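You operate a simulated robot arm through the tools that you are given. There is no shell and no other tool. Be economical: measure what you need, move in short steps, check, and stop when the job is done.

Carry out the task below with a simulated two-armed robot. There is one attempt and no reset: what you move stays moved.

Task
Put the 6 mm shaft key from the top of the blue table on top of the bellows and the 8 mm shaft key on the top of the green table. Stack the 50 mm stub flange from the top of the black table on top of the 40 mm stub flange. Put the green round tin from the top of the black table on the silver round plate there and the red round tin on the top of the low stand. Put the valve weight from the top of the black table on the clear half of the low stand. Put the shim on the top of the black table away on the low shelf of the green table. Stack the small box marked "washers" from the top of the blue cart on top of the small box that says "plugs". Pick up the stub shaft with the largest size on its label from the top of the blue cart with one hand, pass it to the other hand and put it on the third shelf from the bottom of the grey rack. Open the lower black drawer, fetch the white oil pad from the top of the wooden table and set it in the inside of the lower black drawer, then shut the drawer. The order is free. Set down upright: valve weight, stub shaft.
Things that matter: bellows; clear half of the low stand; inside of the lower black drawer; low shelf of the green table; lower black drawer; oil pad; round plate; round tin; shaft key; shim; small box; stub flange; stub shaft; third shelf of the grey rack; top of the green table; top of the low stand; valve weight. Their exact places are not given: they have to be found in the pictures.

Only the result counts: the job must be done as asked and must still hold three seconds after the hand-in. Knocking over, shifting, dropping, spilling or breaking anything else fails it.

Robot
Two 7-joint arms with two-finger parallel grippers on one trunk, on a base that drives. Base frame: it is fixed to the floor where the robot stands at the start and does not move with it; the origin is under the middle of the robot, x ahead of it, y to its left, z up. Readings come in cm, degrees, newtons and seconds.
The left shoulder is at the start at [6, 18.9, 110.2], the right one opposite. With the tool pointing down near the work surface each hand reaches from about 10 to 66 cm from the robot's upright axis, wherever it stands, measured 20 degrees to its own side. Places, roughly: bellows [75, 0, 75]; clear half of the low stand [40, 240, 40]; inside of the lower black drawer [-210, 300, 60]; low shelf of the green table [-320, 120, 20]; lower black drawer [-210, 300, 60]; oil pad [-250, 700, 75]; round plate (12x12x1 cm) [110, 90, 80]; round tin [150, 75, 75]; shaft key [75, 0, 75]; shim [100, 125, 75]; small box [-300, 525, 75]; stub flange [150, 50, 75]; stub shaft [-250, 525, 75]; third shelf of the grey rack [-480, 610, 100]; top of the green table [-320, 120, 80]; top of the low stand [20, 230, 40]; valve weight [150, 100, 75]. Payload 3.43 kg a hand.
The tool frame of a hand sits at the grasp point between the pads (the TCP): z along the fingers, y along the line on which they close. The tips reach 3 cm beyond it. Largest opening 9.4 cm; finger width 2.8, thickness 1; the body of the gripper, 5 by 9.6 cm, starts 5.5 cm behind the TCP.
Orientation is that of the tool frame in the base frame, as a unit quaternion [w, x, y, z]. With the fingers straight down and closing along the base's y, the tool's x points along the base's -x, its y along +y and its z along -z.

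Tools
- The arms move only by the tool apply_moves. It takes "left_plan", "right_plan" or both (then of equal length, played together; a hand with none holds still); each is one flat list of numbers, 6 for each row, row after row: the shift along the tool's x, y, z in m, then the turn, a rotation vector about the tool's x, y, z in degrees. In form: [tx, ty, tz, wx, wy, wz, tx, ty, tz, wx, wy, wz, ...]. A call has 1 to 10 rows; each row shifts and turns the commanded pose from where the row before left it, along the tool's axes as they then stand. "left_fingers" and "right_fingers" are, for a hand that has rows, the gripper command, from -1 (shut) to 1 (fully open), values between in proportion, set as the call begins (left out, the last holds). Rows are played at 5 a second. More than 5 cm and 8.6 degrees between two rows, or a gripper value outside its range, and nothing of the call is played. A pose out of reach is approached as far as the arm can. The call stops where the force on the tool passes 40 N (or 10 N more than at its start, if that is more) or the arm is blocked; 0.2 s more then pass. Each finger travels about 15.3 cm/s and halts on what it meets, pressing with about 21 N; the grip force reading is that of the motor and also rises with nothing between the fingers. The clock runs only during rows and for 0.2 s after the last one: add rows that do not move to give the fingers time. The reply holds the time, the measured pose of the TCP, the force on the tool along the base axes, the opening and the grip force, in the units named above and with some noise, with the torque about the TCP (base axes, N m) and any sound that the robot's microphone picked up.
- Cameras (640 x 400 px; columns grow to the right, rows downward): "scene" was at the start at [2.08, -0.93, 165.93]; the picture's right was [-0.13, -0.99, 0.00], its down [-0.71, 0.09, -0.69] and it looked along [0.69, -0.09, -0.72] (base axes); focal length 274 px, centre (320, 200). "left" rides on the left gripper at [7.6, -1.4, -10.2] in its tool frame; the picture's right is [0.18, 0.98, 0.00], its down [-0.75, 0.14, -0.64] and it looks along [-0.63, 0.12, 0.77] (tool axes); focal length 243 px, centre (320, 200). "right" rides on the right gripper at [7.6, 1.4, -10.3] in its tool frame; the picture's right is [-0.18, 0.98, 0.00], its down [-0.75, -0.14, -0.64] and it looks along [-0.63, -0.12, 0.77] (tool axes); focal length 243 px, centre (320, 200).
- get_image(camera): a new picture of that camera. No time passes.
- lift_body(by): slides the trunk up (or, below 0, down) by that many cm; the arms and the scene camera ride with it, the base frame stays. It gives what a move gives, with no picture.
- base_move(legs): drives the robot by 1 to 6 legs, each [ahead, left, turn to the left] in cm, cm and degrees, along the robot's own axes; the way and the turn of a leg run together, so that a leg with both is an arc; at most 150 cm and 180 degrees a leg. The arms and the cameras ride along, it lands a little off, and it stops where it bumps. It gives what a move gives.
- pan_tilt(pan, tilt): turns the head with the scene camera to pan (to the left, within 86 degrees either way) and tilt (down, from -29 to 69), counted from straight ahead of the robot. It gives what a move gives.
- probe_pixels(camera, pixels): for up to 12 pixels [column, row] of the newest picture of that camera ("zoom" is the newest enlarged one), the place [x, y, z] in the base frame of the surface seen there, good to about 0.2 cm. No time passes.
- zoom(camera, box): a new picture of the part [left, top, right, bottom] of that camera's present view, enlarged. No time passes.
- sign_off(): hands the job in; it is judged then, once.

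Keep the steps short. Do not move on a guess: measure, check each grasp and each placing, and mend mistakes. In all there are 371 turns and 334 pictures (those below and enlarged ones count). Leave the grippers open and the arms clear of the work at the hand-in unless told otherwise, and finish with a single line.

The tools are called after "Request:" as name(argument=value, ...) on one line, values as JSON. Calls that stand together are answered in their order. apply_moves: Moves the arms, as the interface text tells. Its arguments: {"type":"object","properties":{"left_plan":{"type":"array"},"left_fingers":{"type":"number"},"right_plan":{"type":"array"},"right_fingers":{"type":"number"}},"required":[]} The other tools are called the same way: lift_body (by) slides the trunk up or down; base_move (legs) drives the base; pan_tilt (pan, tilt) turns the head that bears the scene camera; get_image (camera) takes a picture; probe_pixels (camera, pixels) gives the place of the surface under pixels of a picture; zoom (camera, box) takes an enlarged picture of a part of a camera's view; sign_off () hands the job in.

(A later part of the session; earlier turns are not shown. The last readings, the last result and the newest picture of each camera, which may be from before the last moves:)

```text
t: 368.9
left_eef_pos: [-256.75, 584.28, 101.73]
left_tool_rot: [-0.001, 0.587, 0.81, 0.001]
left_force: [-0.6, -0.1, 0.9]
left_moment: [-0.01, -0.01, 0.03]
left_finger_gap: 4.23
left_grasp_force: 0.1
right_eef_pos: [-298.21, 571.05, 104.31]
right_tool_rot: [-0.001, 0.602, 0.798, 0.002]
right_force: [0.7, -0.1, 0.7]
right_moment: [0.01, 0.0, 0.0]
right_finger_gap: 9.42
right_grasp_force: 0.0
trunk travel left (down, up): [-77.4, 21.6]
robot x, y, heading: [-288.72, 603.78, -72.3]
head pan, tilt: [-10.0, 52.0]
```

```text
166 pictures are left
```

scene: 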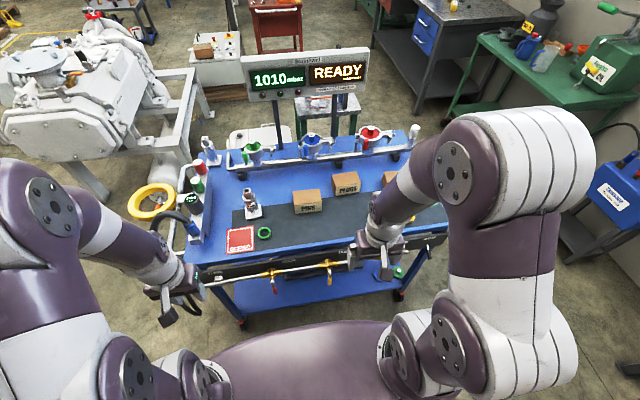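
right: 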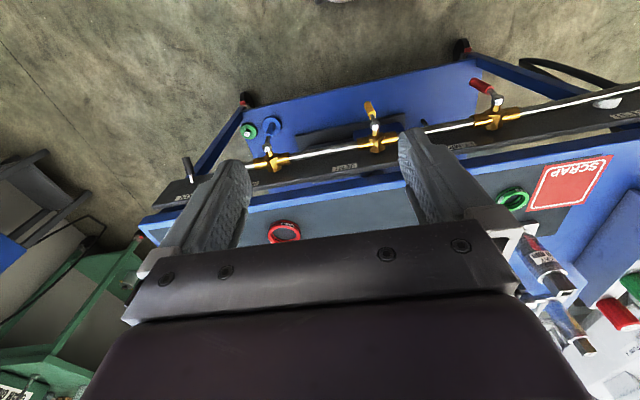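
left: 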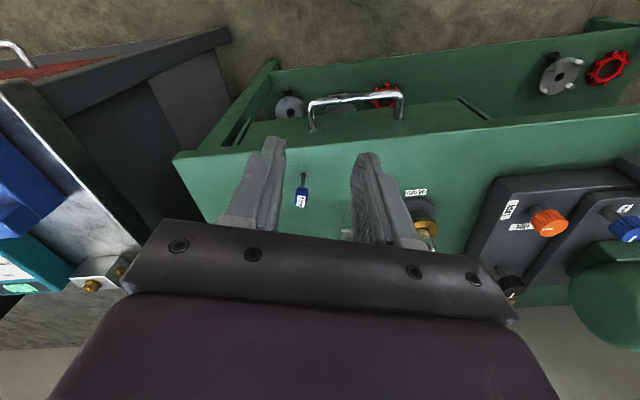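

Request:
zoom(camera="scene", box=[280, 160, 400, 230])

Request:
base_move(legs=[[18, 0, 0]])

Request:
apply_moves(right_plan=[-0.045, 0.0, -0.02, 0, 0, 0, -0.045, 0, -0.02, 0, 0, 0])

Request:
get_image(camera="right")

```text
5.33 times, centred on (340, 195) of scene
```

zoom: 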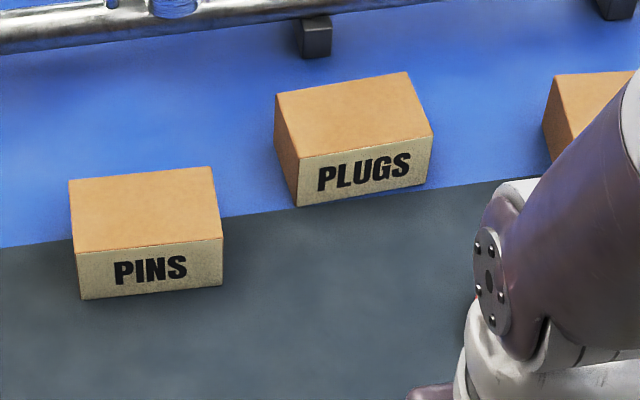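

```text
t: 370.4
left_eef_pos: [-251.29, 567.17, 101.79]
left_tool_rot: [-0.001, 0.587, 0.81, 0.0]
left_force: [0.5, -0.2, -0.4]
left_moment: [-0.01, 0.03, -0.01]
left_finger_gap: 4.24
left_grasp_force: 0.1
right_eef_pos: [-292.81, 553.82, 104.4]
right_tool_rot: [-0.001, 0.602, 0.798, 0.002]
right_force: [0.0, -0.6, -0.3]
right_moment: [0.0, -0.02, 0.0]
right_finger_gap: 9.43
right_grasp_force: 0.1
trunk travel left (down, up): [-77.4, 21.6]
robot x, y, heading: [-283.62, 586.6, -72.3]
head pan, tilt: [-10.0, 52.0]
```

```text
t: 371.0
left_eef_pos: [-251.23, 567.14, 101.68]
left_tool_rot: [-0.002, 0.587, 0.81, 0.001]
left_force: [-0.4, -0.2, -0.7]
left_moment: [0.05, -0.01, -0.04]
left_finger_gap: 4.22
left_grasp_force: 0.1
right_eef_pos: [-290.24, 545.04, 108.26]
right_tool_rot: [-0.003, 0.602, 0.799, 0.003]
right_force: [0.1, -0.6, -0.1]
right_moment: [0.01, 0.05, 0.01]
right_finger_gap: 9.39
right_grasp_force: 0.1
trunk travel left (down, up): [-77.4, 21.6]
robot x, y, heading: [-283.51, 586.24, -72.2]
head pan, tilt: [-10.0, 52.0]
```

```text
164 pictures are left
```

right: 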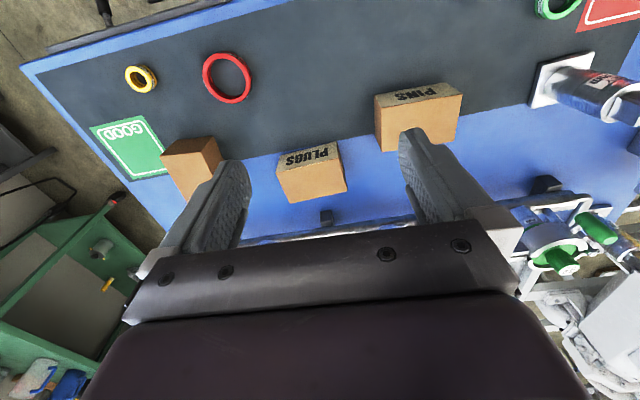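

Request:
zoom(camera="right", box=[145, 120, 355, 215])

Request:
probe_pixels(camera="right", pixels=[[277, 174], [340, 164], [347, 188], [288, 202], [282, 155], [335, 143], [162, 158], [205, 137], [222, 160], [180, 195], [202, 185], [190, 160]])

```text
3.05 times, centred on (250, 168) of right
```

zoom: 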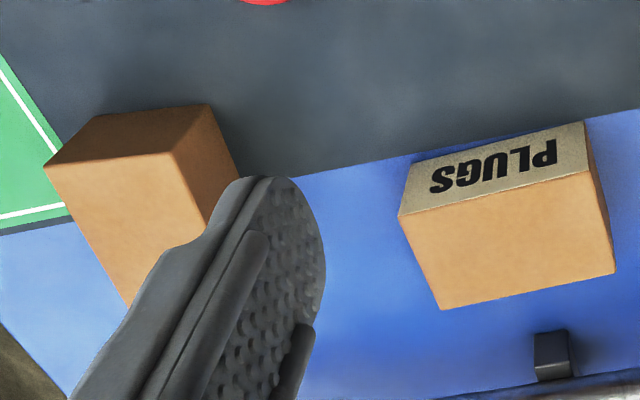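

```text
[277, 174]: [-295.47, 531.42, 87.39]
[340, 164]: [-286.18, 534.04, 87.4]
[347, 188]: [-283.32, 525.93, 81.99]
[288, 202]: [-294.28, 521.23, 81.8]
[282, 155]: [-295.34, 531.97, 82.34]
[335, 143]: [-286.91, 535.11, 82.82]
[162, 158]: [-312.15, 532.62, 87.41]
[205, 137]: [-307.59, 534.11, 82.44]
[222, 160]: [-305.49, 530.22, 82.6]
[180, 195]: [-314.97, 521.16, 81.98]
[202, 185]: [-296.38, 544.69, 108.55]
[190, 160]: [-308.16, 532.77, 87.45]
```

Request:
probe_pixels(camera="right", pixels=[[343, 187], [292, 199], [280, 176], [338, 166], [162, 157], [199, 151], [210, 168], [186, 203], [178, 190], [172, 178]])

```text
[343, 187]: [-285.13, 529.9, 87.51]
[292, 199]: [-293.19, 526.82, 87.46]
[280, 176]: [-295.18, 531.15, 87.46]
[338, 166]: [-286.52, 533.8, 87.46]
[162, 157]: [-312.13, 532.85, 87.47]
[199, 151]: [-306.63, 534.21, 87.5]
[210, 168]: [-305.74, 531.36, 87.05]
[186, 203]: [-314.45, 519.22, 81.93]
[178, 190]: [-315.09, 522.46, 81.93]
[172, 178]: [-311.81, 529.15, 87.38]
```

WASHERS centre (-308.1,529.0), top 87.5; PLUGS centre (-289.8,530.0). Move the right hand over WASHERS.

Request:
apply_moves(right_plan=[-0.0209, -0.0432, 0, 0, 0, 0, -0.0209, -0.0432, 0, 0, 0, 0, -0.0209, -0.0432, 0, 0, 0, 0, -0.0209, -0.0432, 0, 0, 0, 0, -0.0209, -0.0432, 0, 0, 0, 0, 0, 0, 0.04, 0, 0, 0, 0, 0, 0.04, 0, 0, 0, 0, 0, 0, 0, 0, 0])

Request:
get_image(camera="right")

```text
t: 372.8
left_eef_pos: [-251.22, 567.23, 101.85]
left_tool_rot: [0.0, 0.587, 0.81, 0.0]
left_force: [-0.1, 0.6, 0.0]
left_moment: [0.01, 0.01, 0.0]
left_finger_gap: 4.23
left_grasp_force: 0.0
right_eef_pos: [-308.33, 529.29, 100.24]
right_tool_rot: [-0.002, 0.603, 0.798, 0.002]
right_force: [-1.3, 0.5, -0.1]
right_moment: [-0.02, 0.0, -0.01]
right_finger_gap: 9.4
right_grasp_force: 0.0
trunk travel left (down, up): [-77.4, 21.6]
robot x, y, heading: [-283.47, 586.2, -72.3]
head pan, tilt: [-10.0, 52.0]
```

```text
162 pictures are left
```

right: 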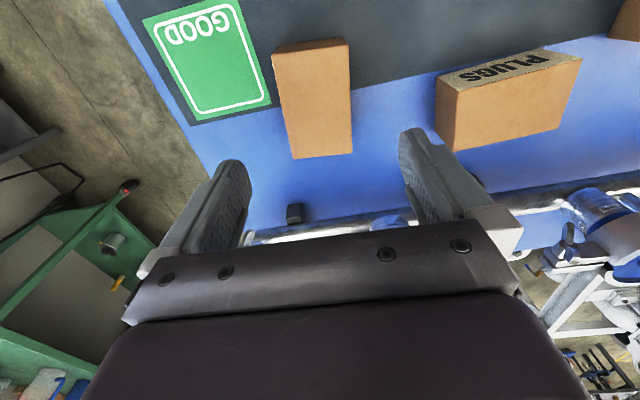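

Request:
probe_pixels(camera="right", pixels=[[276, 57], [345, 45], [294, 155], [350, 150], [312, 100]])

```text
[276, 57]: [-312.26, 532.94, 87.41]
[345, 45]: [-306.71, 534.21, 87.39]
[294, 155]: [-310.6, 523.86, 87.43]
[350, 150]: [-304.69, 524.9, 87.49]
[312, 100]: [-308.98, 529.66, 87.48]
```

Request:
apply_moves(right_plan=[-0.0024, -0.003, 0.03, 0, 0, 4, 0, 0, 0.04, 0, 0, 0, 0, 0, 0.04, 0, 0, 0, 0, 0, 0.034, 0, 0, 0, 0, 0, 0, 0, 0, 0])

Request:
get_image(camera="right")

```text
t: 374.0
left_eef_pos: [-251.25, 567.17, 101.7]
left_tool_rot: [0.0, 0.587, 0.809, 0.0]
left_force: [-0.4, -0.2, 0.4]
left_moment: [-0.03, -0.02, -0.01]
left_finger_gap: 4.24
left_grasp_force: 0.0
right_eef_pos: [-308.34, 528.93, 85.94]
right_tool_rot: [-0.002, 0.631, 0.776, 0.002]
right_force: [0.5, 0.3, 0.3]
right_moment: [0.01, 0.03, 0.01]
right_finger_gap: 9.4
right_grasp_force: 0.0
trunk travel left (down, up): [-77.4, 21.6]
robot x, y, heading: [-283.59, 585.94, -72.3]
head pan, tilt: [-10.0, 52.0]
```

```text
161 pictures are left
```

right: 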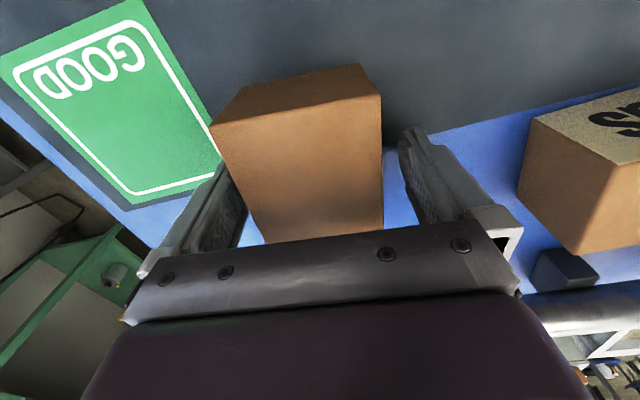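

Box is between the fingers. Close and lift.

Request:
apply_moves(right_plan=[0, 0, 0, 0, 0, 0, 0, 0, 0, 0, 0, 0, 0, 0, 0, 0, 0, 0], right_fingers=-1)

Request:
apply_moves(right_plan=[0, 0, -0.03, 0, 0, 0, 0, 0, -0.04, 0, 0, 0, 0, 0, -0.03, 0, 0, 0])

Request:
get_image(camera="right")

```text
t: 374.8
left_eef_pos: [-251.34, 567.22, 101.87]
left_tool_rot: [-0.001, 0.587, 0.809, 0.001]
left_force: [0.2, -0.1, 0.8]
left_moment: [-0.03, 0.02, -0.01]
left_finger_gap: 4.22
left_grasp_force: 0.1
right_eef_pos: [-308.28, 529.08, 85.81]
right_tool_rot: [-0.002, 0.63, 0.777, 0.002]
right_force: [-0.2, -0.8, 1.3]
right_moment: [-0.16, -0.12, -0.03]
right_finger_gap: 6.92
right_grasp_force: 21.3
trunk travel left (down, up): [-77.4, 21.6]
robot x, y, heading: [-283.03, 586.49, -72.3]
head pan, tilt: [-10.0, 52.0]
```

```text
t: 375.6
left_eef_pos: [-251.36, 567.27, 101.78]
left_tool_rot: [0.0, 0.587, 0.81, 0.0]
left_force: [0.1, 0.8, -0.3]
left_moment: [-0.02, -0.01, -0.01]
left_finger_gap: 4.25
left_grasp_force: 0.1
right_eef_pos: [-308.49, 528.89, 95.83]
right_tool_rot: [-0.001, 0.63, 0.777, 0.002]
right_force: [-0.5, 0.0, -1.9]
right_moment: [0.0, 0.01, -0.01]
right_finger_gap: 6.92
right_grasp_force: 21.6
trunk travel left (down, up): [-77.4, 21.6]
robot x, y, heading: [-283.63, 586.36, -72.2]
head pan, tilt: [-10.0, 52.0]
```

```text
160 pictures are left
```

right: 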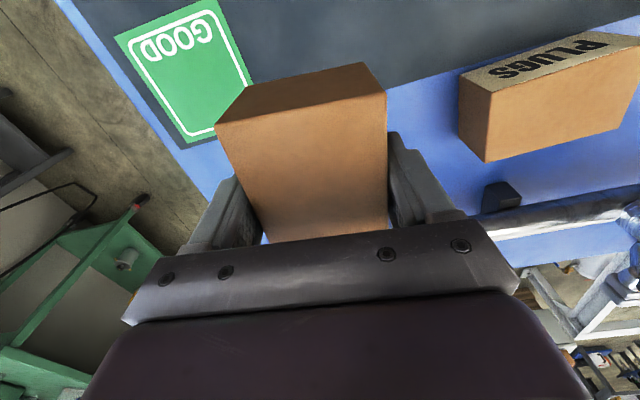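

Held (6.9 wide). Move over PLUGS.

Request:
apply_moves(right_plan=[-0.0082, 0.0455, 0, 0, 0, 0, -0.0082, 0.0455, 0, 0, 0, 0, -0.0082, 0.0455, 0, 0, 0, 0, -0.0082, 0.0455, 0, 0, 0, 0, 0, 0, 0, 0, 0, 0])

Request:
get_image(camera="right")

Request:
zoom(camera="scene", box=[290, 150, 450, 270])

```text
t: 376.8
left_eef_pos: [-251.27, 567.17, 101.72]
left_tool_rot: [0.0, 0.587, 0.81, 0.001]
left_force: [0.1, 0.4, -0.4]
left_moment: [-0.02, -0.03, -0.01]
left_finger_gap: 4.24
left_grasp_force: 0.0
right_eef_pos: [-290.02, 529.39, 95.88]
right_tool_rot: [0.0, 0.631, 0.776, 0.002]
right_force: [0.3, 0.2, -2.2]
right_moment: [-0.03, 0.01, 0.0]
right_finger_gap: 6.92
right_grasp_force: 20.6
trunk travel left (down, up): [-77.4, 21.6]
robot x, y, heading: [-283.5, 586.48, -72.1]
head pan, tilt: [-10.0, 52.0]
```

```text
159 pictures are left
```

right: 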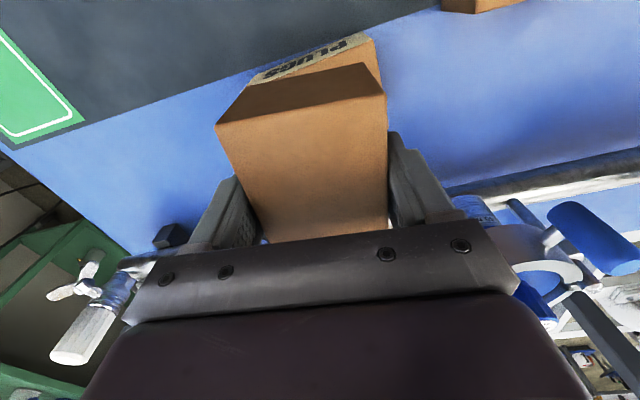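

```text
3.33 times, centred on (370, 210) of scene
```

zoom: 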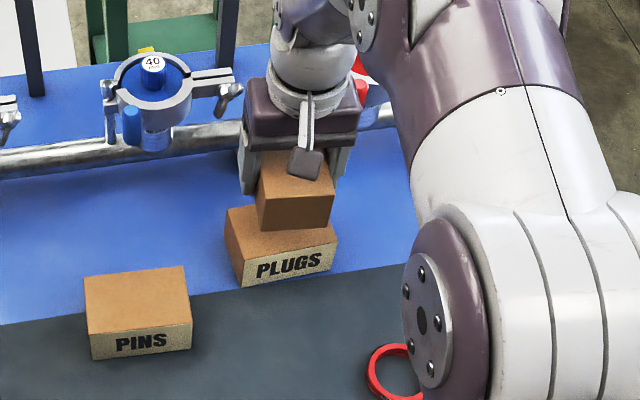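

Request:
probe_pixels(camera="zoom", pixels=[[240, 258], [335, 242], [228, 212], [335, 232], [258, 228], [332, 228], [262, 195], [330, 195]])

```text
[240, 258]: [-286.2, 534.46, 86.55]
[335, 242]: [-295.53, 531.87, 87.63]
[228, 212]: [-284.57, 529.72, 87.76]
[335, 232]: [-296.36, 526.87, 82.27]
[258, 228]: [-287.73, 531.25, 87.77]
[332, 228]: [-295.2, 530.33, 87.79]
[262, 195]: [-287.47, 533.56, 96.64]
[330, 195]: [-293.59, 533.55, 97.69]
```

Request:
apply_moves(right_plan=[0, 0, 0.025, 0, 0, 0, 0, 0, 0.02, 0, 0, 0, 0, 0, 0, 0, 0, 0])

Request:
apply_moves(right_plan=[0, 0, 0.002, 0, 0, 0, 0, 0, 0.001, 0, 0, 0, 0, 0, 0, 0, 0, 0])

Request:
apply_moves(right_plan=[0, 0, 0.002, 0, 0, 0, 0, 0, 0, 0, 0, 0])

```text
t: 377.6
left_eef_pos: [-251.32, 567.2, 101.76]
left_tool_rot: [-0.001, 0.587, 0.81, 0.001]
left_force: [-0.4, 0.1, 0.4]
left_moment: [0.0, 0.01, 0.03]
left_finger_gap: 4.22
left_grasp_force: 0.1
right_eef_pos: [-290.09, 529.4, 91.43]
right_tool_rot: [0.0, 0.63, 0.777, 0.001]
right_force: [-0.6, 0.5, 4.1]
right_moment: [0.32, -0.04, 0.06]
right_finger_gap: 6.91
right_grasp_force: 21.2
trunk travel left (down, up): [-77.4, 21.6]
robot x, y, heading: [-283.35, 586.35, -72.4]
head pan, tilt: [-10.0, 52.0]
```

```text
t: 378.4
left_eef_pos: [-251.29, 567.3, 101.78]
left_tool_rot: [-0.001, 0.587, 0.81, 0.001]
left_force: [0.4, 0.1, 0.4]
left_moment: [0.02, -0.01, 0.01]
left_finger_gap: 4.2
left_grasp_force: 0.0
right_eef_pos: [-290.07, 529.34, 91.24]
right_tool_rot: [0.0, 0.63, 0.777, 0.001]
right_force: [-1.5, -5.1, 19.4]
right_moment: [-0.07, 0.28, 0.19]
right_finger_gap: 6.98
right_grasp_force: 20.7
trunk travel left (down, up): [-77.4, 21.6]
robot x, y, heading: [-283.59, 586.09, -72.3]
head pan, tilt: [-10.0, 52.0]
```

```text
t: 379.0
left_eef_pos: [-251.21, 567.27, 101.75]
left_tool_rot: [0.0, 0.587, 0.809, -0.001]
left_force: [-0.1, 1.1, -1.0]
left_moment: [0.01, -0.01, 0.0]
left_finger_gap: 4.22
left_grasp_force: 0.0
right_eef_pos: [-289.99, 529.54, 90.89]
right_tool_rot: [-0.001, 0.63, 0.776, 0.002]
right_force: [-1.2, -3.6, 18.7]
right_moment: [-0.04, 0.06, -0.03]
right_finger_gap: 6.93
right_grasp_force: 20.6
trunk travel left (down, up): [-77.4, 21.6]
robot x, y, heading: [-282.96, 586.39, -72.2]
head pan, tilt: [-10.0, 52.0]
```

Contact firm. Ease up 1 mm, release, rise.

Request:
apply_moves(right_plan=[0, 0, -0.002, 0, 0, 0, 0, 0, 0, 0, 0, 0])

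Request:
apply_moves(right_plan=[0, 0, 0, 0, 0, 0, 0, 0, 0, 0, 0, 0, 0, 0, 0, 0, 0, 0], right_fingers=1)

Request:
apply_moves(right_plan=[0, 0, -0.03, 0, 0, 0, 0, 0, -0.045, 0, 0, 0, 0, 0, -0.03, 0, 0, 0, 0.045, 0, 0, 0, 0, 0, 0.045, 0, 0, 0, 0, 0, 0.045, 0, 0, 0, 0, 0])

Request:
zoom(camera="scene", box=[290, 150, 450, 270])

Request:
get_image(camera="right")

```text
t: 379.6
left_eef_pos: [-251.26, 567.29, 101.75]
left_tool_rot: [-0.001, 0.587, 0.809, 0.001]
left_force: [0.7, 0.0, -0.1]
left_moment: [-0.02, -0.02, 0.02]
left_finger_gap: 4.24
left_grasp_force: 0.1
right_eef_pos: [-289.97, 529.61, 91.0]
right_tool_rot: [-0.002, 0.629, 0.777, 0.003]
right_force: [-0.5, -1.7, 3.5]
right_moment: [-0.24, 0.06, -0.03]
right_finger_gap: 6.92
right_grasp_force: 21.5
trunk travel left (down, up): [-77.4, 21.6]
robot x, y, heading: [-283.29, 586.25, -72.3]
head pan, tilt: [-10.0, 52.0]
```

```text
t: 380.4
left_eef_pos: [-251.29, 567.36, 101.82]
left_tool_rot: [-0.001, 0.587, 0.809, 0.001]
left_force: [-0.2, -0.6, -0.6]
left_moment: [0.0, -0.01, 0.01]
left_finger_gap: 4.23
left_grasp_force: 0.0
right_eef_pos: [-290.02, 529.41, 90.99]
right_tool_rot: [-0.001, 0.63, 0.776, 0.003]
right_force: [0.6, -0.2, -0.1]
right_moment: [0.0, 0.0, -0.01]
right_finger_gap: 9.39
right_grasp_force: 0.2
trunk travel left (down, up): [-77.4, 21.6]
robot x, y, heading: [-283.32, 586.27, -72.1]
head pan, tilt: [-10.0, 52.0]
```

```text
t: 381.8
left_eef_pos: [-251.21, 567.34, 101.67]
left_tool_rot: [0.0, 0.587, 0.809, 0.0]
left_force: [0.0, 0.8, -0.5]
left_moment: [0.01, 0.0, 0.0]
left_finger_gap: 4.23
left_grasp_force: 0.1
right_eef_pos: [-292.86, 542.69, 101.73]
right_tool_rot: [-0.001, 0.63, 0.777, 0.002]
right_force: [0.3, 0.1, 0.7]
right_moment: [0.0, -0.02, -0.01]
right_finger_gap: 9.39
right_grasp_force: 0.0
trunk travel left (down, up): [-77.4, 21.6]
robot x, y, heading: [-283.27, 586.3, -72.4]
head pan, tilt: [-10.0, 52.0]
```

```text
3.33 times, centred on (370, 210) of scene
```

zoom: 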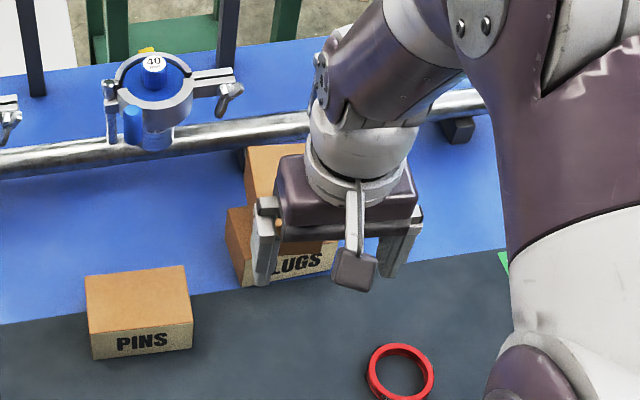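

```text
156 pictures are left
```

right: 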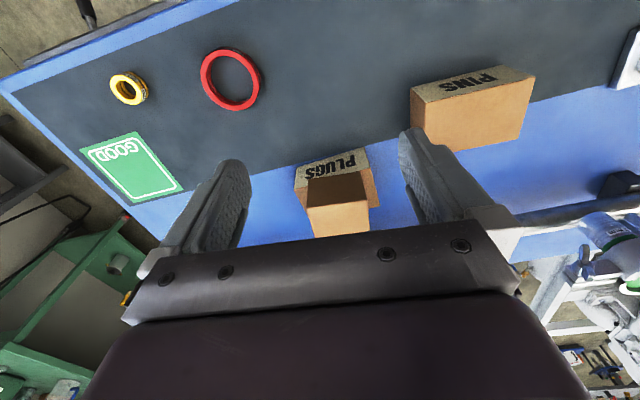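

Boxes stacked. Next the 10 mm shaft: measure.

Request:
zoom(camera="scene", box=[225, 220, 280, 275])

```text
7.27 times, centred on (252, 248) of scene
```

zoom: 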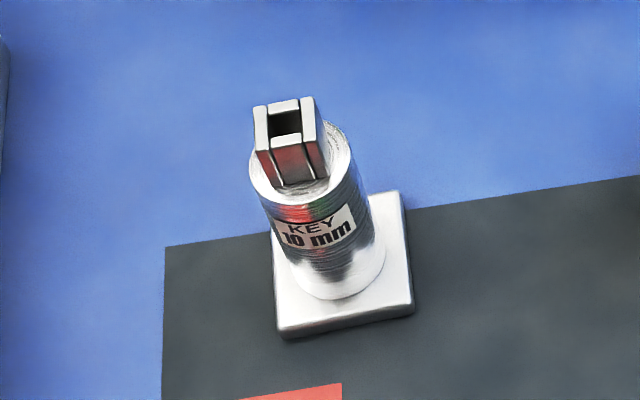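

Request:
probe_pixels(camera="zoom", pixels=[[258, 112], [315, 102], [266, 148], [327, 140], [275, 190], [340, 190], [252, 175], [355, 155], [280, 328], [412, 305], [395, 198], [345, 290]])

```text
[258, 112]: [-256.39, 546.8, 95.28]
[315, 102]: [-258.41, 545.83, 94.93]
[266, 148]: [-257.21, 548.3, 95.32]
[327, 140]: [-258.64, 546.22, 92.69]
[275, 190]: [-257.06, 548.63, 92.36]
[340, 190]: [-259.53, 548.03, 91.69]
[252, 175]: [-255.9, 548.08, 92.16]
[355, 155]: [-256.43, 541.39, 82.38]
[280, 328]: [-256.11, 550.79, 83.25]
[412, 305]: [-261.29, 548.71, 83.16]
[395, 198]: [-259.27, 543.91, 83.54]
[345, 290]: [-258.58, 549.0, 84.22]
```

Shaft axis (-257.7,547.2); key top z 92.2–95.3. Move left hand above.

Request:
apply_moves(left_plan=[-0.0342, -0.0248, 0, 0, 0, 0, -0.0342, -0.0248, 0, 0, 0, 0, -0.0342, -0.0248, 0, 0, 0, 0, -0.0342, -0.0248, 0, 0, 0, 0, -0.0342, -0.0248, 0, 0, 0, 0, 0, 0, 0, 0, 0, 0], left_fingers=0.2)

Request:
get_image(camera="left")

```text
t: 383.2
left_eef_pos: [-257.53, 547.2, 101.76]
left_tool_rot: [-0.001, 0.588, 0.809, 0.0]
left_force: [-0.2, -0.4, -0.6]
left_moment: [0.01, 0.03, 0.02]
left_finger_gap: 5.66
left_grasp_force: 0.0
right_eef_pos: [-292.82, 542.72, 101.82]
right_tool_rot: [-0.001, 0.63, 0.777, 0.003]
right_force: [-0.3, 0.6, 0.1]
right_moment: [-0.04, 0.03, 0.02]
right_finger_gap: 9.42
right_grasp_force: 0.0
trunk travel left (down, up): [-77.4, 21.6]
robot x, y, heading: [-283.33, 586.56, -72.0]
head pan, tilt: [-10.0, 52.0]
```

```text
154 pictures are left
```

left: 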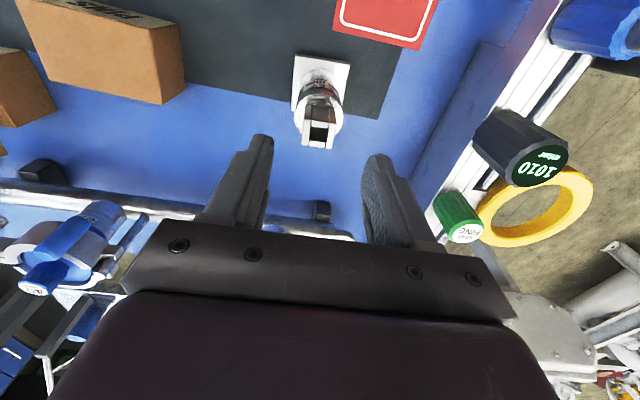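

Request:
apply_moves(left_plan=[0, 0, 0.04, 0, 0, 0, 0, 0, 0.023, 0, 0, 0, 0, 0, 0, 0, 0, 0])

Request:
apply_moves(left_plan=[0, 0, 0, 0, 0, 0, 0, 0, 0, 0, 0, 0, 0, 0, 0, 0, 0, 0], left_fingers=-1)

Request:
apply_moves(left_plan=[0, 0, -0.03, 0, 0, 0, 0, 0, -0.03, 0, 0, 0])

Request:
get_image(camera="left")

```text
t: 384.0
left_eef_pos: [-257.58, 547.15, 95.47]
left_tool_rot: [-0.001, 0.587, 0.81, 0.0]
left_force: [0.3, 0.2, 0.7]
left_moment: [0.03, 0.03, -0.02]
left_finger_gap: 5.64
left_grasp_force: 0.2
right_eef_pos: [-292.91, 542.59, 101.74]
right_tool_rot: [-0.001, 0.629, 0.777, 0.002]
right_force: [0.0, -0.2, -0.4]
right_moment: [-0.01, -0.02, 0.01]
right_finger_gap: 9.42
right_grasp_force: 0.0
trunk travel left (down, up): [-77.4, 21.6]
robot x, y, heading: [-283.5, 586.48, -72.1]
head pan, tilt: [-10.0, 52.0]
```

```text
t: 384.8
left_eef_pos: [-257.61, 547.23, 95.56]
left_tool_rot: [0.001, 0.588, 0.809, 0.0]
left_force: [0.8, -0.8, 8.1]
left_moment: [-0.22, -0.01, -0.12]
left_finger_gap: 2.46
left_grasp_force: 21.1
right_eef_pos: [-292.89, 542.66, 101.66]
right_tool_rot: [-0.003, 0.63, 0.776, 0.003]
right_force: [-0.2, 0.2, 0.0]
right_moment: [-0.02, 0.03, -0.02]
right_finger_gap: 9.42
right_grasp_force: 0.1
trunk travel left (down, up): [-77.4, 21.6]
robot x, y, heading: [-283.44, 586.52, -72.4]
head pan, tilt: [-10.0, 52.0]
```

```text
t: 385.4
left_eef_pos: [-257.76, 547.21, 101.36]
left_tool_rot: [-0.002, 0.586, 0.81, 0.0]
left_force: [0.5, 0.5, -6.7]
left_moment: [0.0, -0.02, -0.03]
left_finger_gap: 2.5
left_grasp_force: 21.0
right_eef_pos: [-292.83, 542.7, 101.81]
right_tool_rot: [-0.002, 0.63, 0.776, 0.003]
right_force: [-0.1, 0.3, 0.0]
right_moment: [-0.01, 0.05, 0.01]
right_finger_gap: 9.37
right_grasp_force: 0.1
trunk travel left (down, up): [-77.4, 21.6]
robot x, y, heading: [-283.25, 586.28, -72.4]
head pan, tilt: [-10.0, 52.0]
```

```text
153 pictures are left
```

left: 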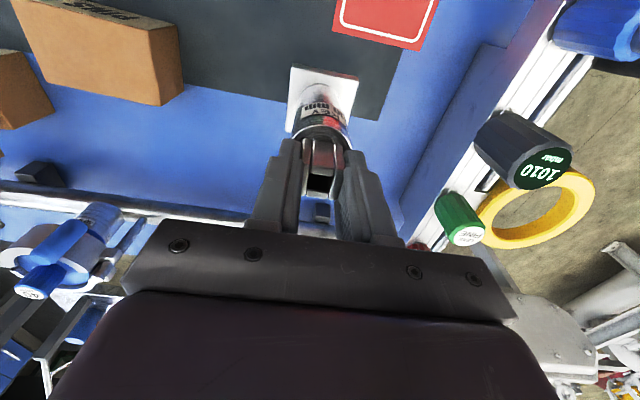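

Held (6.7 N). Raise and back away into the aisle for the handover.

Request:
apply_moves(left_plan=[0, 0, -0.03, 0, 0, 0, 0, 0, -0.03, 0, 0, 0, 0.03, -0.01, -0.03, 0, 0, 0])

Request:
base_move(legs=[[-22, 0, 0]])

Request:
pan_tilt(pan=0, tilt=52)

Request:
get_image(camera="scene")

```text
t: 386.2
left_eef_pos: [-259.71, 549.72, 110.5]
left_tool_rot: [0.0, 0.586, 0.81, 0.001]
left_force: [0.1, 0.4, -5.6]
left_moment: [-0.01, 0.01, -0.03]
left_finger_gap: 2.48
left_grasp_force: 20.9
right_eef_pos: [-292.87, 542.82, 101.65]
right_tool_rot: [-0.001, 0.631, 0.776, 0.002]
right_force: [-0.2, 1.1, 0.9]
right_moment: [-0.03, -0.01, 0.03]
right_finger_gap: 9.4
right_grasp_force: 0.1
trunk travel left (down, up): [-77.4, 21.6]
robot x, y, heading: [-283.55, 586.27, -72.3]
head pan, tilt: [-10.0, 52.0]
```

```text
t: 387.9
left_eef_pos: [-266.29, 570.15, 110.44]
left_tool_rot: [-0.001, 0.588, 0.809, 0.001]
left_force: [0.1, -1.0, -5.7]
left_moment: [-0.03, 0.01, 0.02]
left_finger_gap: 2.47
left_grasp_force: 20.9
right_eef_pos: [-299.57, 563.24, 101.69]
right_tool_rot: [-0.001, 0.631, 0.775, 0.003]
right_force: [-0.3, -0.3, -0.5]
right_moment: [-0.01, 0.03, 0.0]
right_finger_gap: 9.4
right_grasp_force: 0.1
trunk travel left (down, up): [-77.4, 21.6]
robot x, y, heading: [-290.04, 606.96, -72.4]
head pan, tilt: [-10.0, 52.0]
```

```text
t: 388.6
left_eef_pos: [-266.29, 570.32, 110.4]
left_tool_rot: [-0.001, 0.589, 0.808, 0.0]
left_force: [-0.6, -0.8, -5.2]
left_moment: [0.01, 0.01, 0.0]
left_finger_gap: 2.51
left_grasp_force: 20.9
right_eef_pos: [-299.52, 563.28, 101.69]
right_tool_rot: [-0.001, 0.631, 0.776, 0.002]
right_force: [0.0, -0.1, 0.6]
right_moment: [-0.06, -0.03, 0.0]
right_finger_gap: 9.39
right_grasp_force: 0.0
trunk travel left (down, up): [-77.4, 21.6]
robot x, y, heading: [-289.64, 606.88, -72.1]
head pan, tilt: [0.0, 52.0]
```

```text
152 pictures are left
```

scene: 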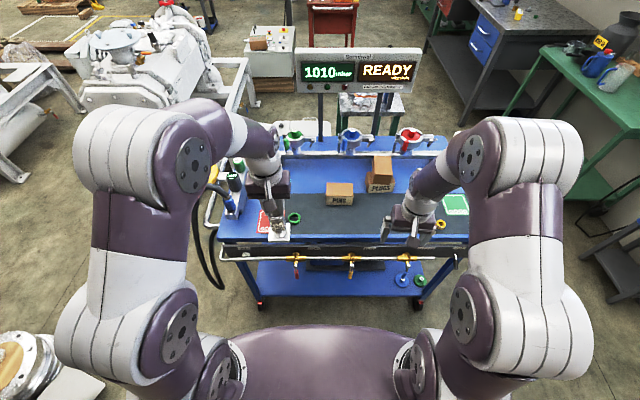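

Handover: turn the right hand to point left-forward horizontally. First the yaw of 66°.

Request:
apply_moves(right_plan=[0, 0, -0.01, 0, 0, -8.25, 0, 0, -0.01, 0, 0, -8.25, 0, 0, -0.01, 0, 0, -8.25, 0, 0, -0.01, 0, 0, -8.25, 0, 0, 0, 0, 0, -8.25, 0, 0, 0, 0, 0, -8.25, 0, 0, 0, 0, 0, -8.25, 0, 0, 0, 0, 0, -8.25])

Request:
apply_moves(right_plan=[0, 0, 0, 0, -8.2, 0, 0, 0, 0, 0, -8.2, 0, 0, 0, 0, 0, -8.2, 0, 0, 0, 0, 0, -8.2, 0, 0, 0, 0, 0, -8.2, 0, 0, 0, 0, 0, -8.2, 0])

Request:
get_image(camera="scene")

```text
t: 390.4
left_eef_pos: [-266.22, 570.21, 110.45]
left_tool_rot: [-0.002, 0.588, 0.809, 0.001]
left_force: [0.1, 0.2, -5.5]
left_moment: [-0.02, 0.0, 0.0]
left_finger_gap: 2.48
left_grasp_force: 21.0
right_eef_pos: [-299.63, 563.36, 105.72]
right_tool_rot: [0.001, 0.105, 0.994, 0.003]
right_force: [0.3, -0.7, 0.3]
right_moment: [0.02, -0.01, -0.02]
right_finger_gap: 9.41
right_grasp_force: 0.1
trunk travel left (down, up): [-77.4, 21.6]
robot x, y, heading: [-289.6, 606.81, -72.4]
head pan, tilt: [0.0, 52.0]
```

```text
t: 391.8
left_eef_pos: [-266.42, 570.08, 110.49]
left_tool_rot: [0.0, 0.588, 0.809, 0.001]
left_force: [-0.3, -0.7, -5.5]
left_moment: [-0.03, -0.01, 0.0]
left_finger_gap: 2.48
left_grasp_force: 21.0
right_eef_pos: [-299.55, 563.2, 105.68]
right_tool_rot: [0.415, 0.099, 0.903, -0.042]
right_force: [0.1, -0.2, -0.6]
right_moment: [-0.03, 0.02, -0.04]
right_finger_gap: 9.39
right_grasp_force: 0.0
trunk travel left (down, up): [-77.4, 21.6]
robot x, y, heading: [-289.62, 606.73, -72.3]
head pan, tilt: [0.0, 52.0]
```

```text
151 pictures are left
```

scene: 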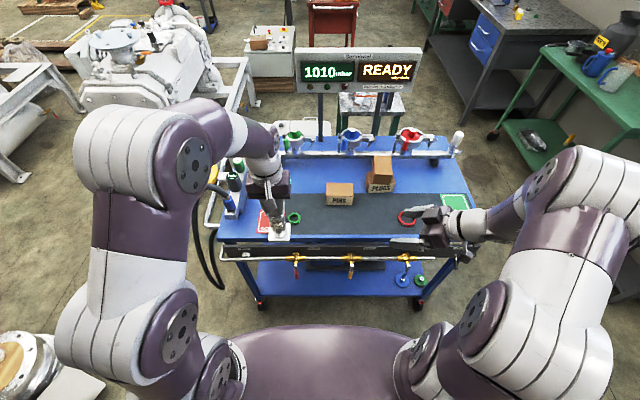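

Request:
apply_moves(right_plan=[0, 0, 0, 0, -8.2, 0, 0, 0, 0, 0, -8.2, 0, 0, 0, 0, 0, -8.2, 0, 0, 0, 0, 0, -8.2, 0, 0, 0, 0, 0, -8.0, 0, 0, 0, 0, 0, 0, 0])

Request:
get_image(camera="scene")

Request:
get_image(camera="right")

```text
t: 393.2
left_eef_pos: [-266.29, 570.17, 110.52]
left_tool_rot: [-0.001, 0.588, 0.809, 0.001]
left_force: [0.4, -0.6, -4.6]
left_moment: [-0.04, 0.01, -0.01]
left_finger_gap: 2.49
left_grasp_force: 20.6
right_eef_pos: [-299.54, 563.62, 105.19]
right_tool_rot: [0.444, 0.097, 0.89, -0.043]
right_force: [0.1, 0.2, -1.4]
right_moment: [-0.02, 0.01, 0.01]
right_finger_gap: 9.4
right_grasp_force: 0.1
right hand out of reach, approached as far as the arm can: row 1, 2, 3, 4, 5
trunk travel left (down, up): [-77.4, 21.6]
robot x, y, heading: [-290.0, 606.91, -72.4]
head pan, tilt: [0.0, 52.0]
```

```text
150 pictures are left
```

scene: 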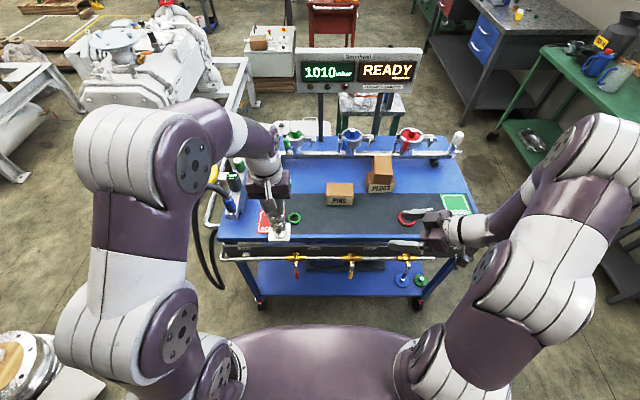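

```text
149 pictures are left
```

right: 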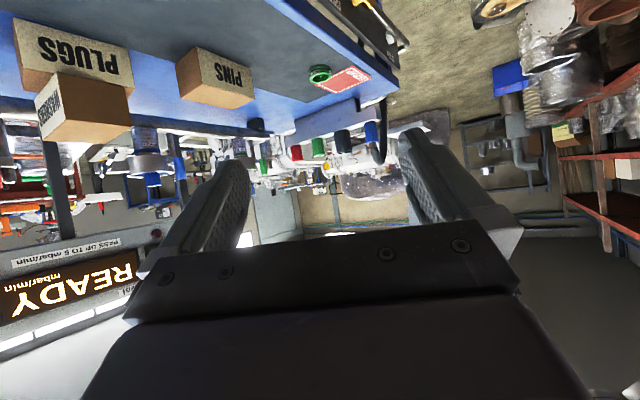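

The wrist limit stops at ~53°. Shift the hand forward-left and try pitching again.

Request:
apply_moves(right_plan=[-0.027, -0.0029, 0.0358, 0, 0, 0, -0.027, -0.0029, 0.0358, 0, 0, 0, -0.02, -0.002, 0.027, 0, 0, 0, 0, 0, 0, 0, -8.2, 0, 0, 0, 0, 0, -8.2, 0, 0, 0, 0, 0, -8.2, 0, 0, 0, 0, 0, -8.2, 0])

Request:
get_image(camera="scene")

```text
t: 394.8
left_eef_pos: [-266.31, 570.26, 110.44]
left_tool_rot: [0.0, 0.588, 0.809, 0.0]
left_force: [-0.7, -0.7, -4.7]
left_moment: [0.02, -0.02, -0.03]
left_finger_gap: 2.44
left_grasp_force: 21.3
right_eef_pos: [-287.49, 560.13, 105.35]
right_tool_rot: [0.473, 0.096, 0.875, -0.047]
right_force: [0.2, 0.1, -0.6]
right_moment: [0.0, -0.01, -0.01]
right_finger_gap: 9.41
right_grasp_force: 0.1
right hand out of reach, approached as far as the arm can: row 4, 5, 6, 7
trunk travel left (down, up): [-77.4, 21.6]
robot x, y, heading: [-290.11, 606.73, -72.4]
head pan, tilt: [0.0, 52.0]
```

```text
148 pictures are left
```

scene: 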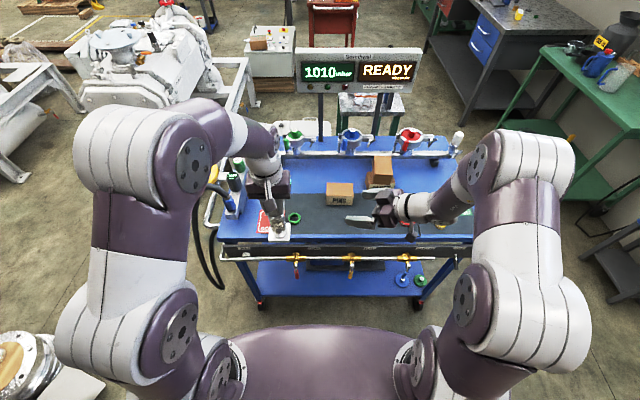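

Hand tilted 57° is good enough: grip the cylinder lower. Bring the shaft (left) to the right hand's line.

Request:
apply_moves(left_plan=[-0.0225, -0.0325, -0.007, 0, 0, 0, -0.0225, -0.0325, -0.007, 0, 0, 0, -0.0225, -0.0325, -0.007, 0, 0, 0, -0.0225, -0.0325, -0.007, 0, 0, 0, 0, 0, 0, 0, 0, 0])

Request:
get_image(camera="scene")

Request:
get_image(camera="right")

```text
t: 396.0
left_eef_pos: [-275.61, 560.74, 109.98]
left_tool_rot: [0.0, 0.588, 0.809, 0.002]
left_force: [-0.4, -0.3, -6.6]
left_moment: [-0.01, 0.02, 0.0]
left_finger_gap: 2.5
left_grasp_force: 20.7
left hand out of reach, approached as far as the arm can: row 3, 4
right_eef_pos: [-287.36, 560.18, 105.33]
right_tool_rot: [0.472, 0.097, 0.875, -0.047]
right_force: [-0.4, 0.3, 0.2]
right_moment: [-0.01, 0.04, 0.0]
right_finger_gap: 9.43
right_grasp_force: 0.1
trunk travel left (down, up): [-77.4, 21.6]
robot x, y, heading: [-289.91, 606.93, -72.2]
head pan, tilt: [0.0, 52.0]
```

```text
147 pictures are left
```

scene: 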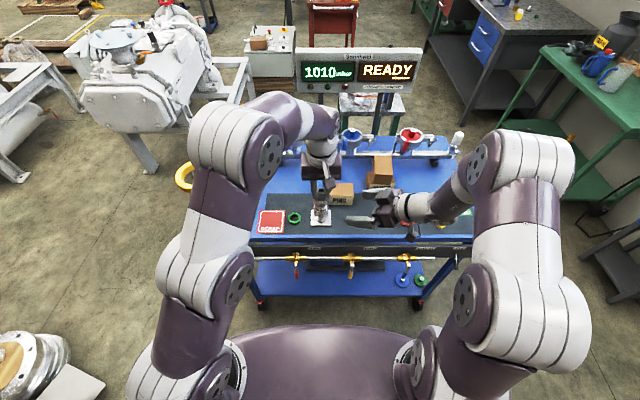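

```text
146 pictures are left
```

right: 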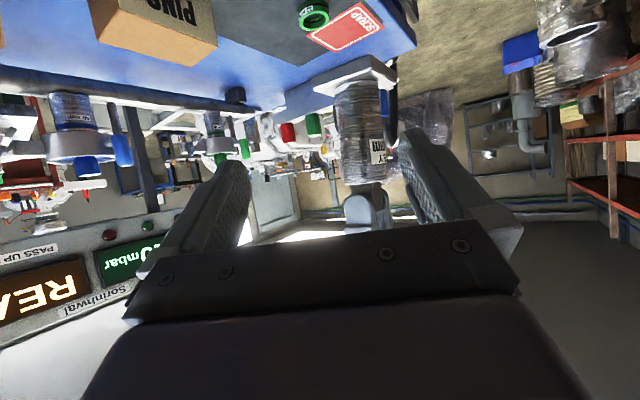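

Align the right hand in height and sideways (stage 1).

Request:
apply_moves(right_plan=[0.0045, 0.015, 0.023, 0, 0, 0, 0.0045, 0.015, 0.023, 0, 0, 0, 0, 0, 0, 0, 0, 0])

Request:
get_image(camera="right")

Request:
zoom(camera="scene", box=[270, 120, 450, 260])

```text
t: 396.8
left_eef_pos: [-275.71, 560.71, 109.95]
left_tool_rot: [-0.001, 0.589, 0.808, 0.001]
left_force: [-0.5, -0.1, -5.4]
left_moment: [-0.04, 0.01, 0.0]
left_finger_gap: 2.47
left_grasp_force: 21.4
right_eef_pos: [-283.6, 562.55, 101.95]
right_tool_rot: [0.472, 0.096, 0.875, -0.047]
right_force: [-0.2, -0.2, 0.4]
right_moment: [-0.05, 0.03, -0.01]
right_finger_gap: 9.44
right_grasp_force: 0.1
trunk travel left (down, up): [-77.4, 21.6]
robot x, y, heading: [-289.78, 607.09, -72.6]
head pan, tilt: [0.0, 52.0]
```

```text
145 pictures are left
```

right: 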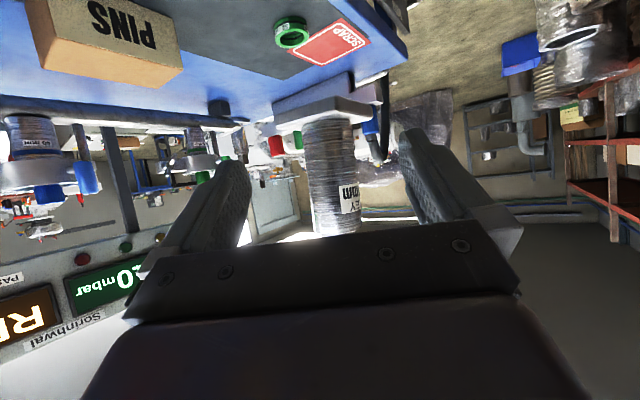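

```text
2.86 times, centred on (360, 190) of scene
```

zoom: 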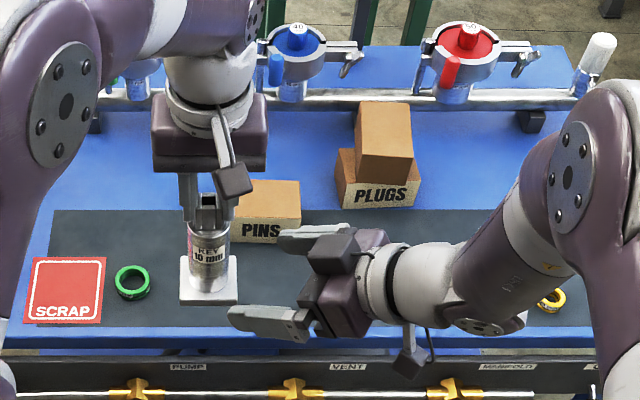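

Centred. Advance 8 cm onto the cylinder.

Request:
apply_moves(right_plan=[-0.022, 0, 0.0334, 0, 0, 0, -0.021, 0, 0.0324, 0, 0, 0, 0, 0, 0, 0, 0, 0])

Request:
zoom(camera="scene", box=[270, 120, 450, 260])

Request:
get_image(camera="right")

```text
t: 397.6
left_eef_pos: [-275.69, 560.73, 110.05]
left_tool_rot: [-0.001, 0.588, 0.809, 0.001]
left_force: [0.7, 0.0, -5.1]
left_moment: [0.0, -0.02, -0.01]
left_finger_gap: 2.49
left_grasp_force: 21.6
right_eef_pos: [-276.08, 560.81, 101.97]
right_tool_rot: [0.472, 0.097, 0.875, -0.047]
right_force: [0.5, 0.2, -0.4]
right_moment: [0.0, -0.01, 0.0]
right_finger_gap: 9.42
right_grasp_force: 0.1
trunk travel left (down, up): [-77.4, 21.6]
robot x, y, heading: [-289.81, 606.96, -72.4]
head pan, tilt: [0.0, 52.0]
```

```text
2.86 times, centred on (360, 190) of scene
```

zoom: 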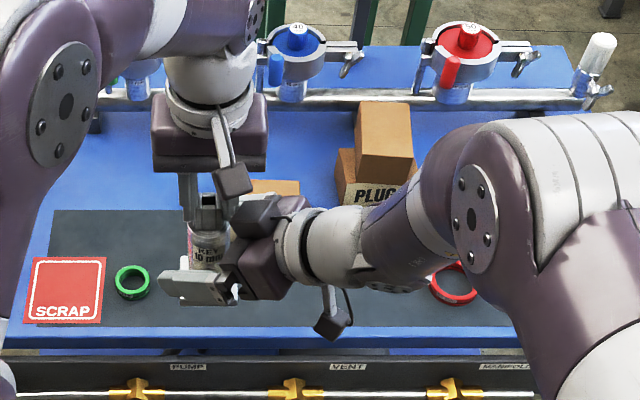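

```text
142 pictures are left
```

right: 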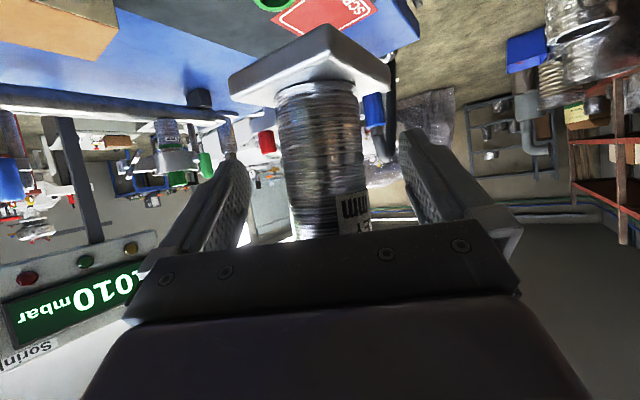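

Aligned. Close the right fingers.

Request:
apply_moves(right_plan=[0, 0, 0, 0, 0, 0, 0, 0, 0, 0, 0, 0, 0, 0, 0, 0, 0, 0], right_fingers=-1)

Request:
get_image(camera="right")

```text
t: 398.4
left_eef_pos: [-275.68, 560.62, 110.05]
left_tool_rot: [-0.001, 0.588, 0.809, -0.001]
left_force: [-9.5, -12.3, -3.9]
left_moment: [-0.78, 0.33, 0.01]
left_finger_gap: 2.48
left_grasp_force: 21.4
right_eef_pos: [-275.87, 560.86, 101.89]
right_tool_rot: [0.471, 0.096, 0.875, -0.046]
right_force: [10.2, 13.7, 0.0]
right_moment: [-0.23, 0.41, 0.1]
right_finger_gap: 4.61
right_grasp_force: 21.1
trunk travel left (down, up): [-77.4, 21.6]
robot x, y, heading: [-290.32, 606.69, -72.2]
head pan, tilt: [0.0, 52.0]
```

```text
141 pictures are left
```

right: 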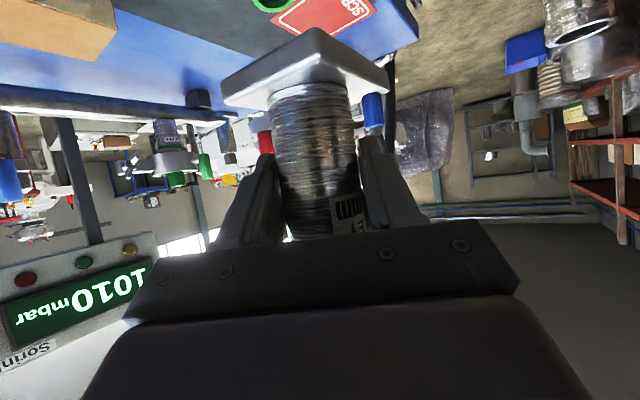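

Right grips (4.6 cm). Open the left and lift it straight up, then away to the left.

Request:
apply_moves(left_plan=[0, 0, 0, 0, 0, 0, 0, 0, 0, 0, 0, 0], left_fingers=0.2)

Request:
apply_moves(left_plan=[0, 0, -0.02, 0, 0, 0, 0.01, 0, -0.025, 0, 0, 0, 0.04, 0.02, -0.01, 0, 0, 0, 0.03, 0.03, 0, 0, 0, 0, 0.0, 0.045, 0, 0, 0, 0, 0, 0.045, 0, 0, 0, 0])

Request:
get_image(camera="scene")

Request:
get_image(camera="right")

```text
t: 399.0
left_eef_pos: [-275.51, 560.78, 109.98]
left_tool_rot: [-0.001, 0.588, 0.809, 0.003]
left_force: [35.5, 15.4, 10.1]
left_moment: [0.15, -0.05, -0.6]
left_finger_gap: 3.48
left_grasp_force: 0.0
right_eef_pos: [-276.04, 560.85, 101.87]
right_tool_rot: [0.471, 0.099, 0.875, -0.047]
right_force: [-33.8, -14.5, -9.3]
right_moment: [1.03, -2.73, 0.54]
right_finger_gap: 4.57
right_grasp_force: 21.1
trunk travel left (down, up): [-77.4, 21.6]
robot x, y, heading: [-290.15, 607.08, -72.5]
head pan, tilt: [0.0, 52.0]
```

```text
t: 399.3
left_eef_pos: [-275.03, 561.06, 110.17]
left_tool_rot: [0.004, 0.586, 0.81, 0.001]
left_force: [27.8, 0.2, -4.7]
left_moment: [-0.02, -0.43, -0.07]
left_finger_gap: 4.15
left_grasp_force: 0.0
left hand out of reach, approached as far as the arm can: row 1
right_eef_pos: [-275.89, 560.85, 102.1]
right_tool_rot: [0.474, 0.094, 0.874, -0.046]
right_force: [-28.0, -1.6, -0.4]
right_moment: [0.04, -1.84, 0.11]
right_finger_gap: 4.59
right_grasp_force: 21.0
trunk travel left (down, up): [-77.4, 21.6]
robot x, y, heading: [-289.89, 606.98, -72.5]
head pan, tilt: [0.0, 52.0]
stopped in row 1 (left hand): the force on the tool passed its limit at 64 N (the readings are from after the stop); the commanded pose is now the measured one
```

```text
140 pictures are left
```

scene: 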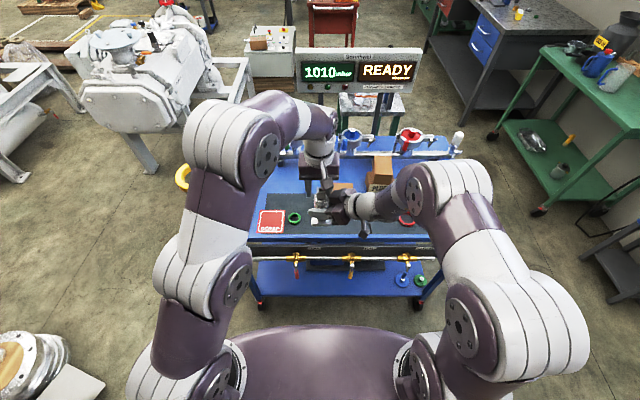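

```text
139 pictures are left
```

right: 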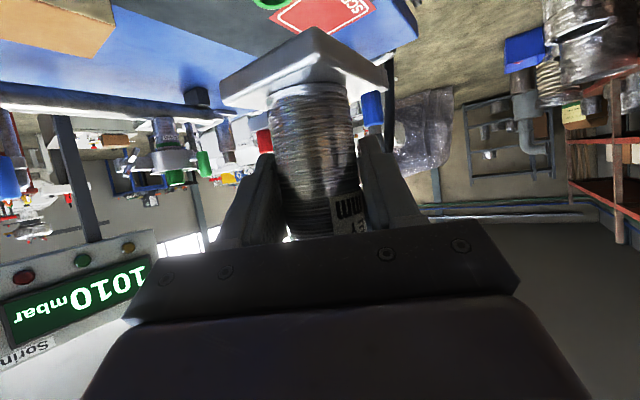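

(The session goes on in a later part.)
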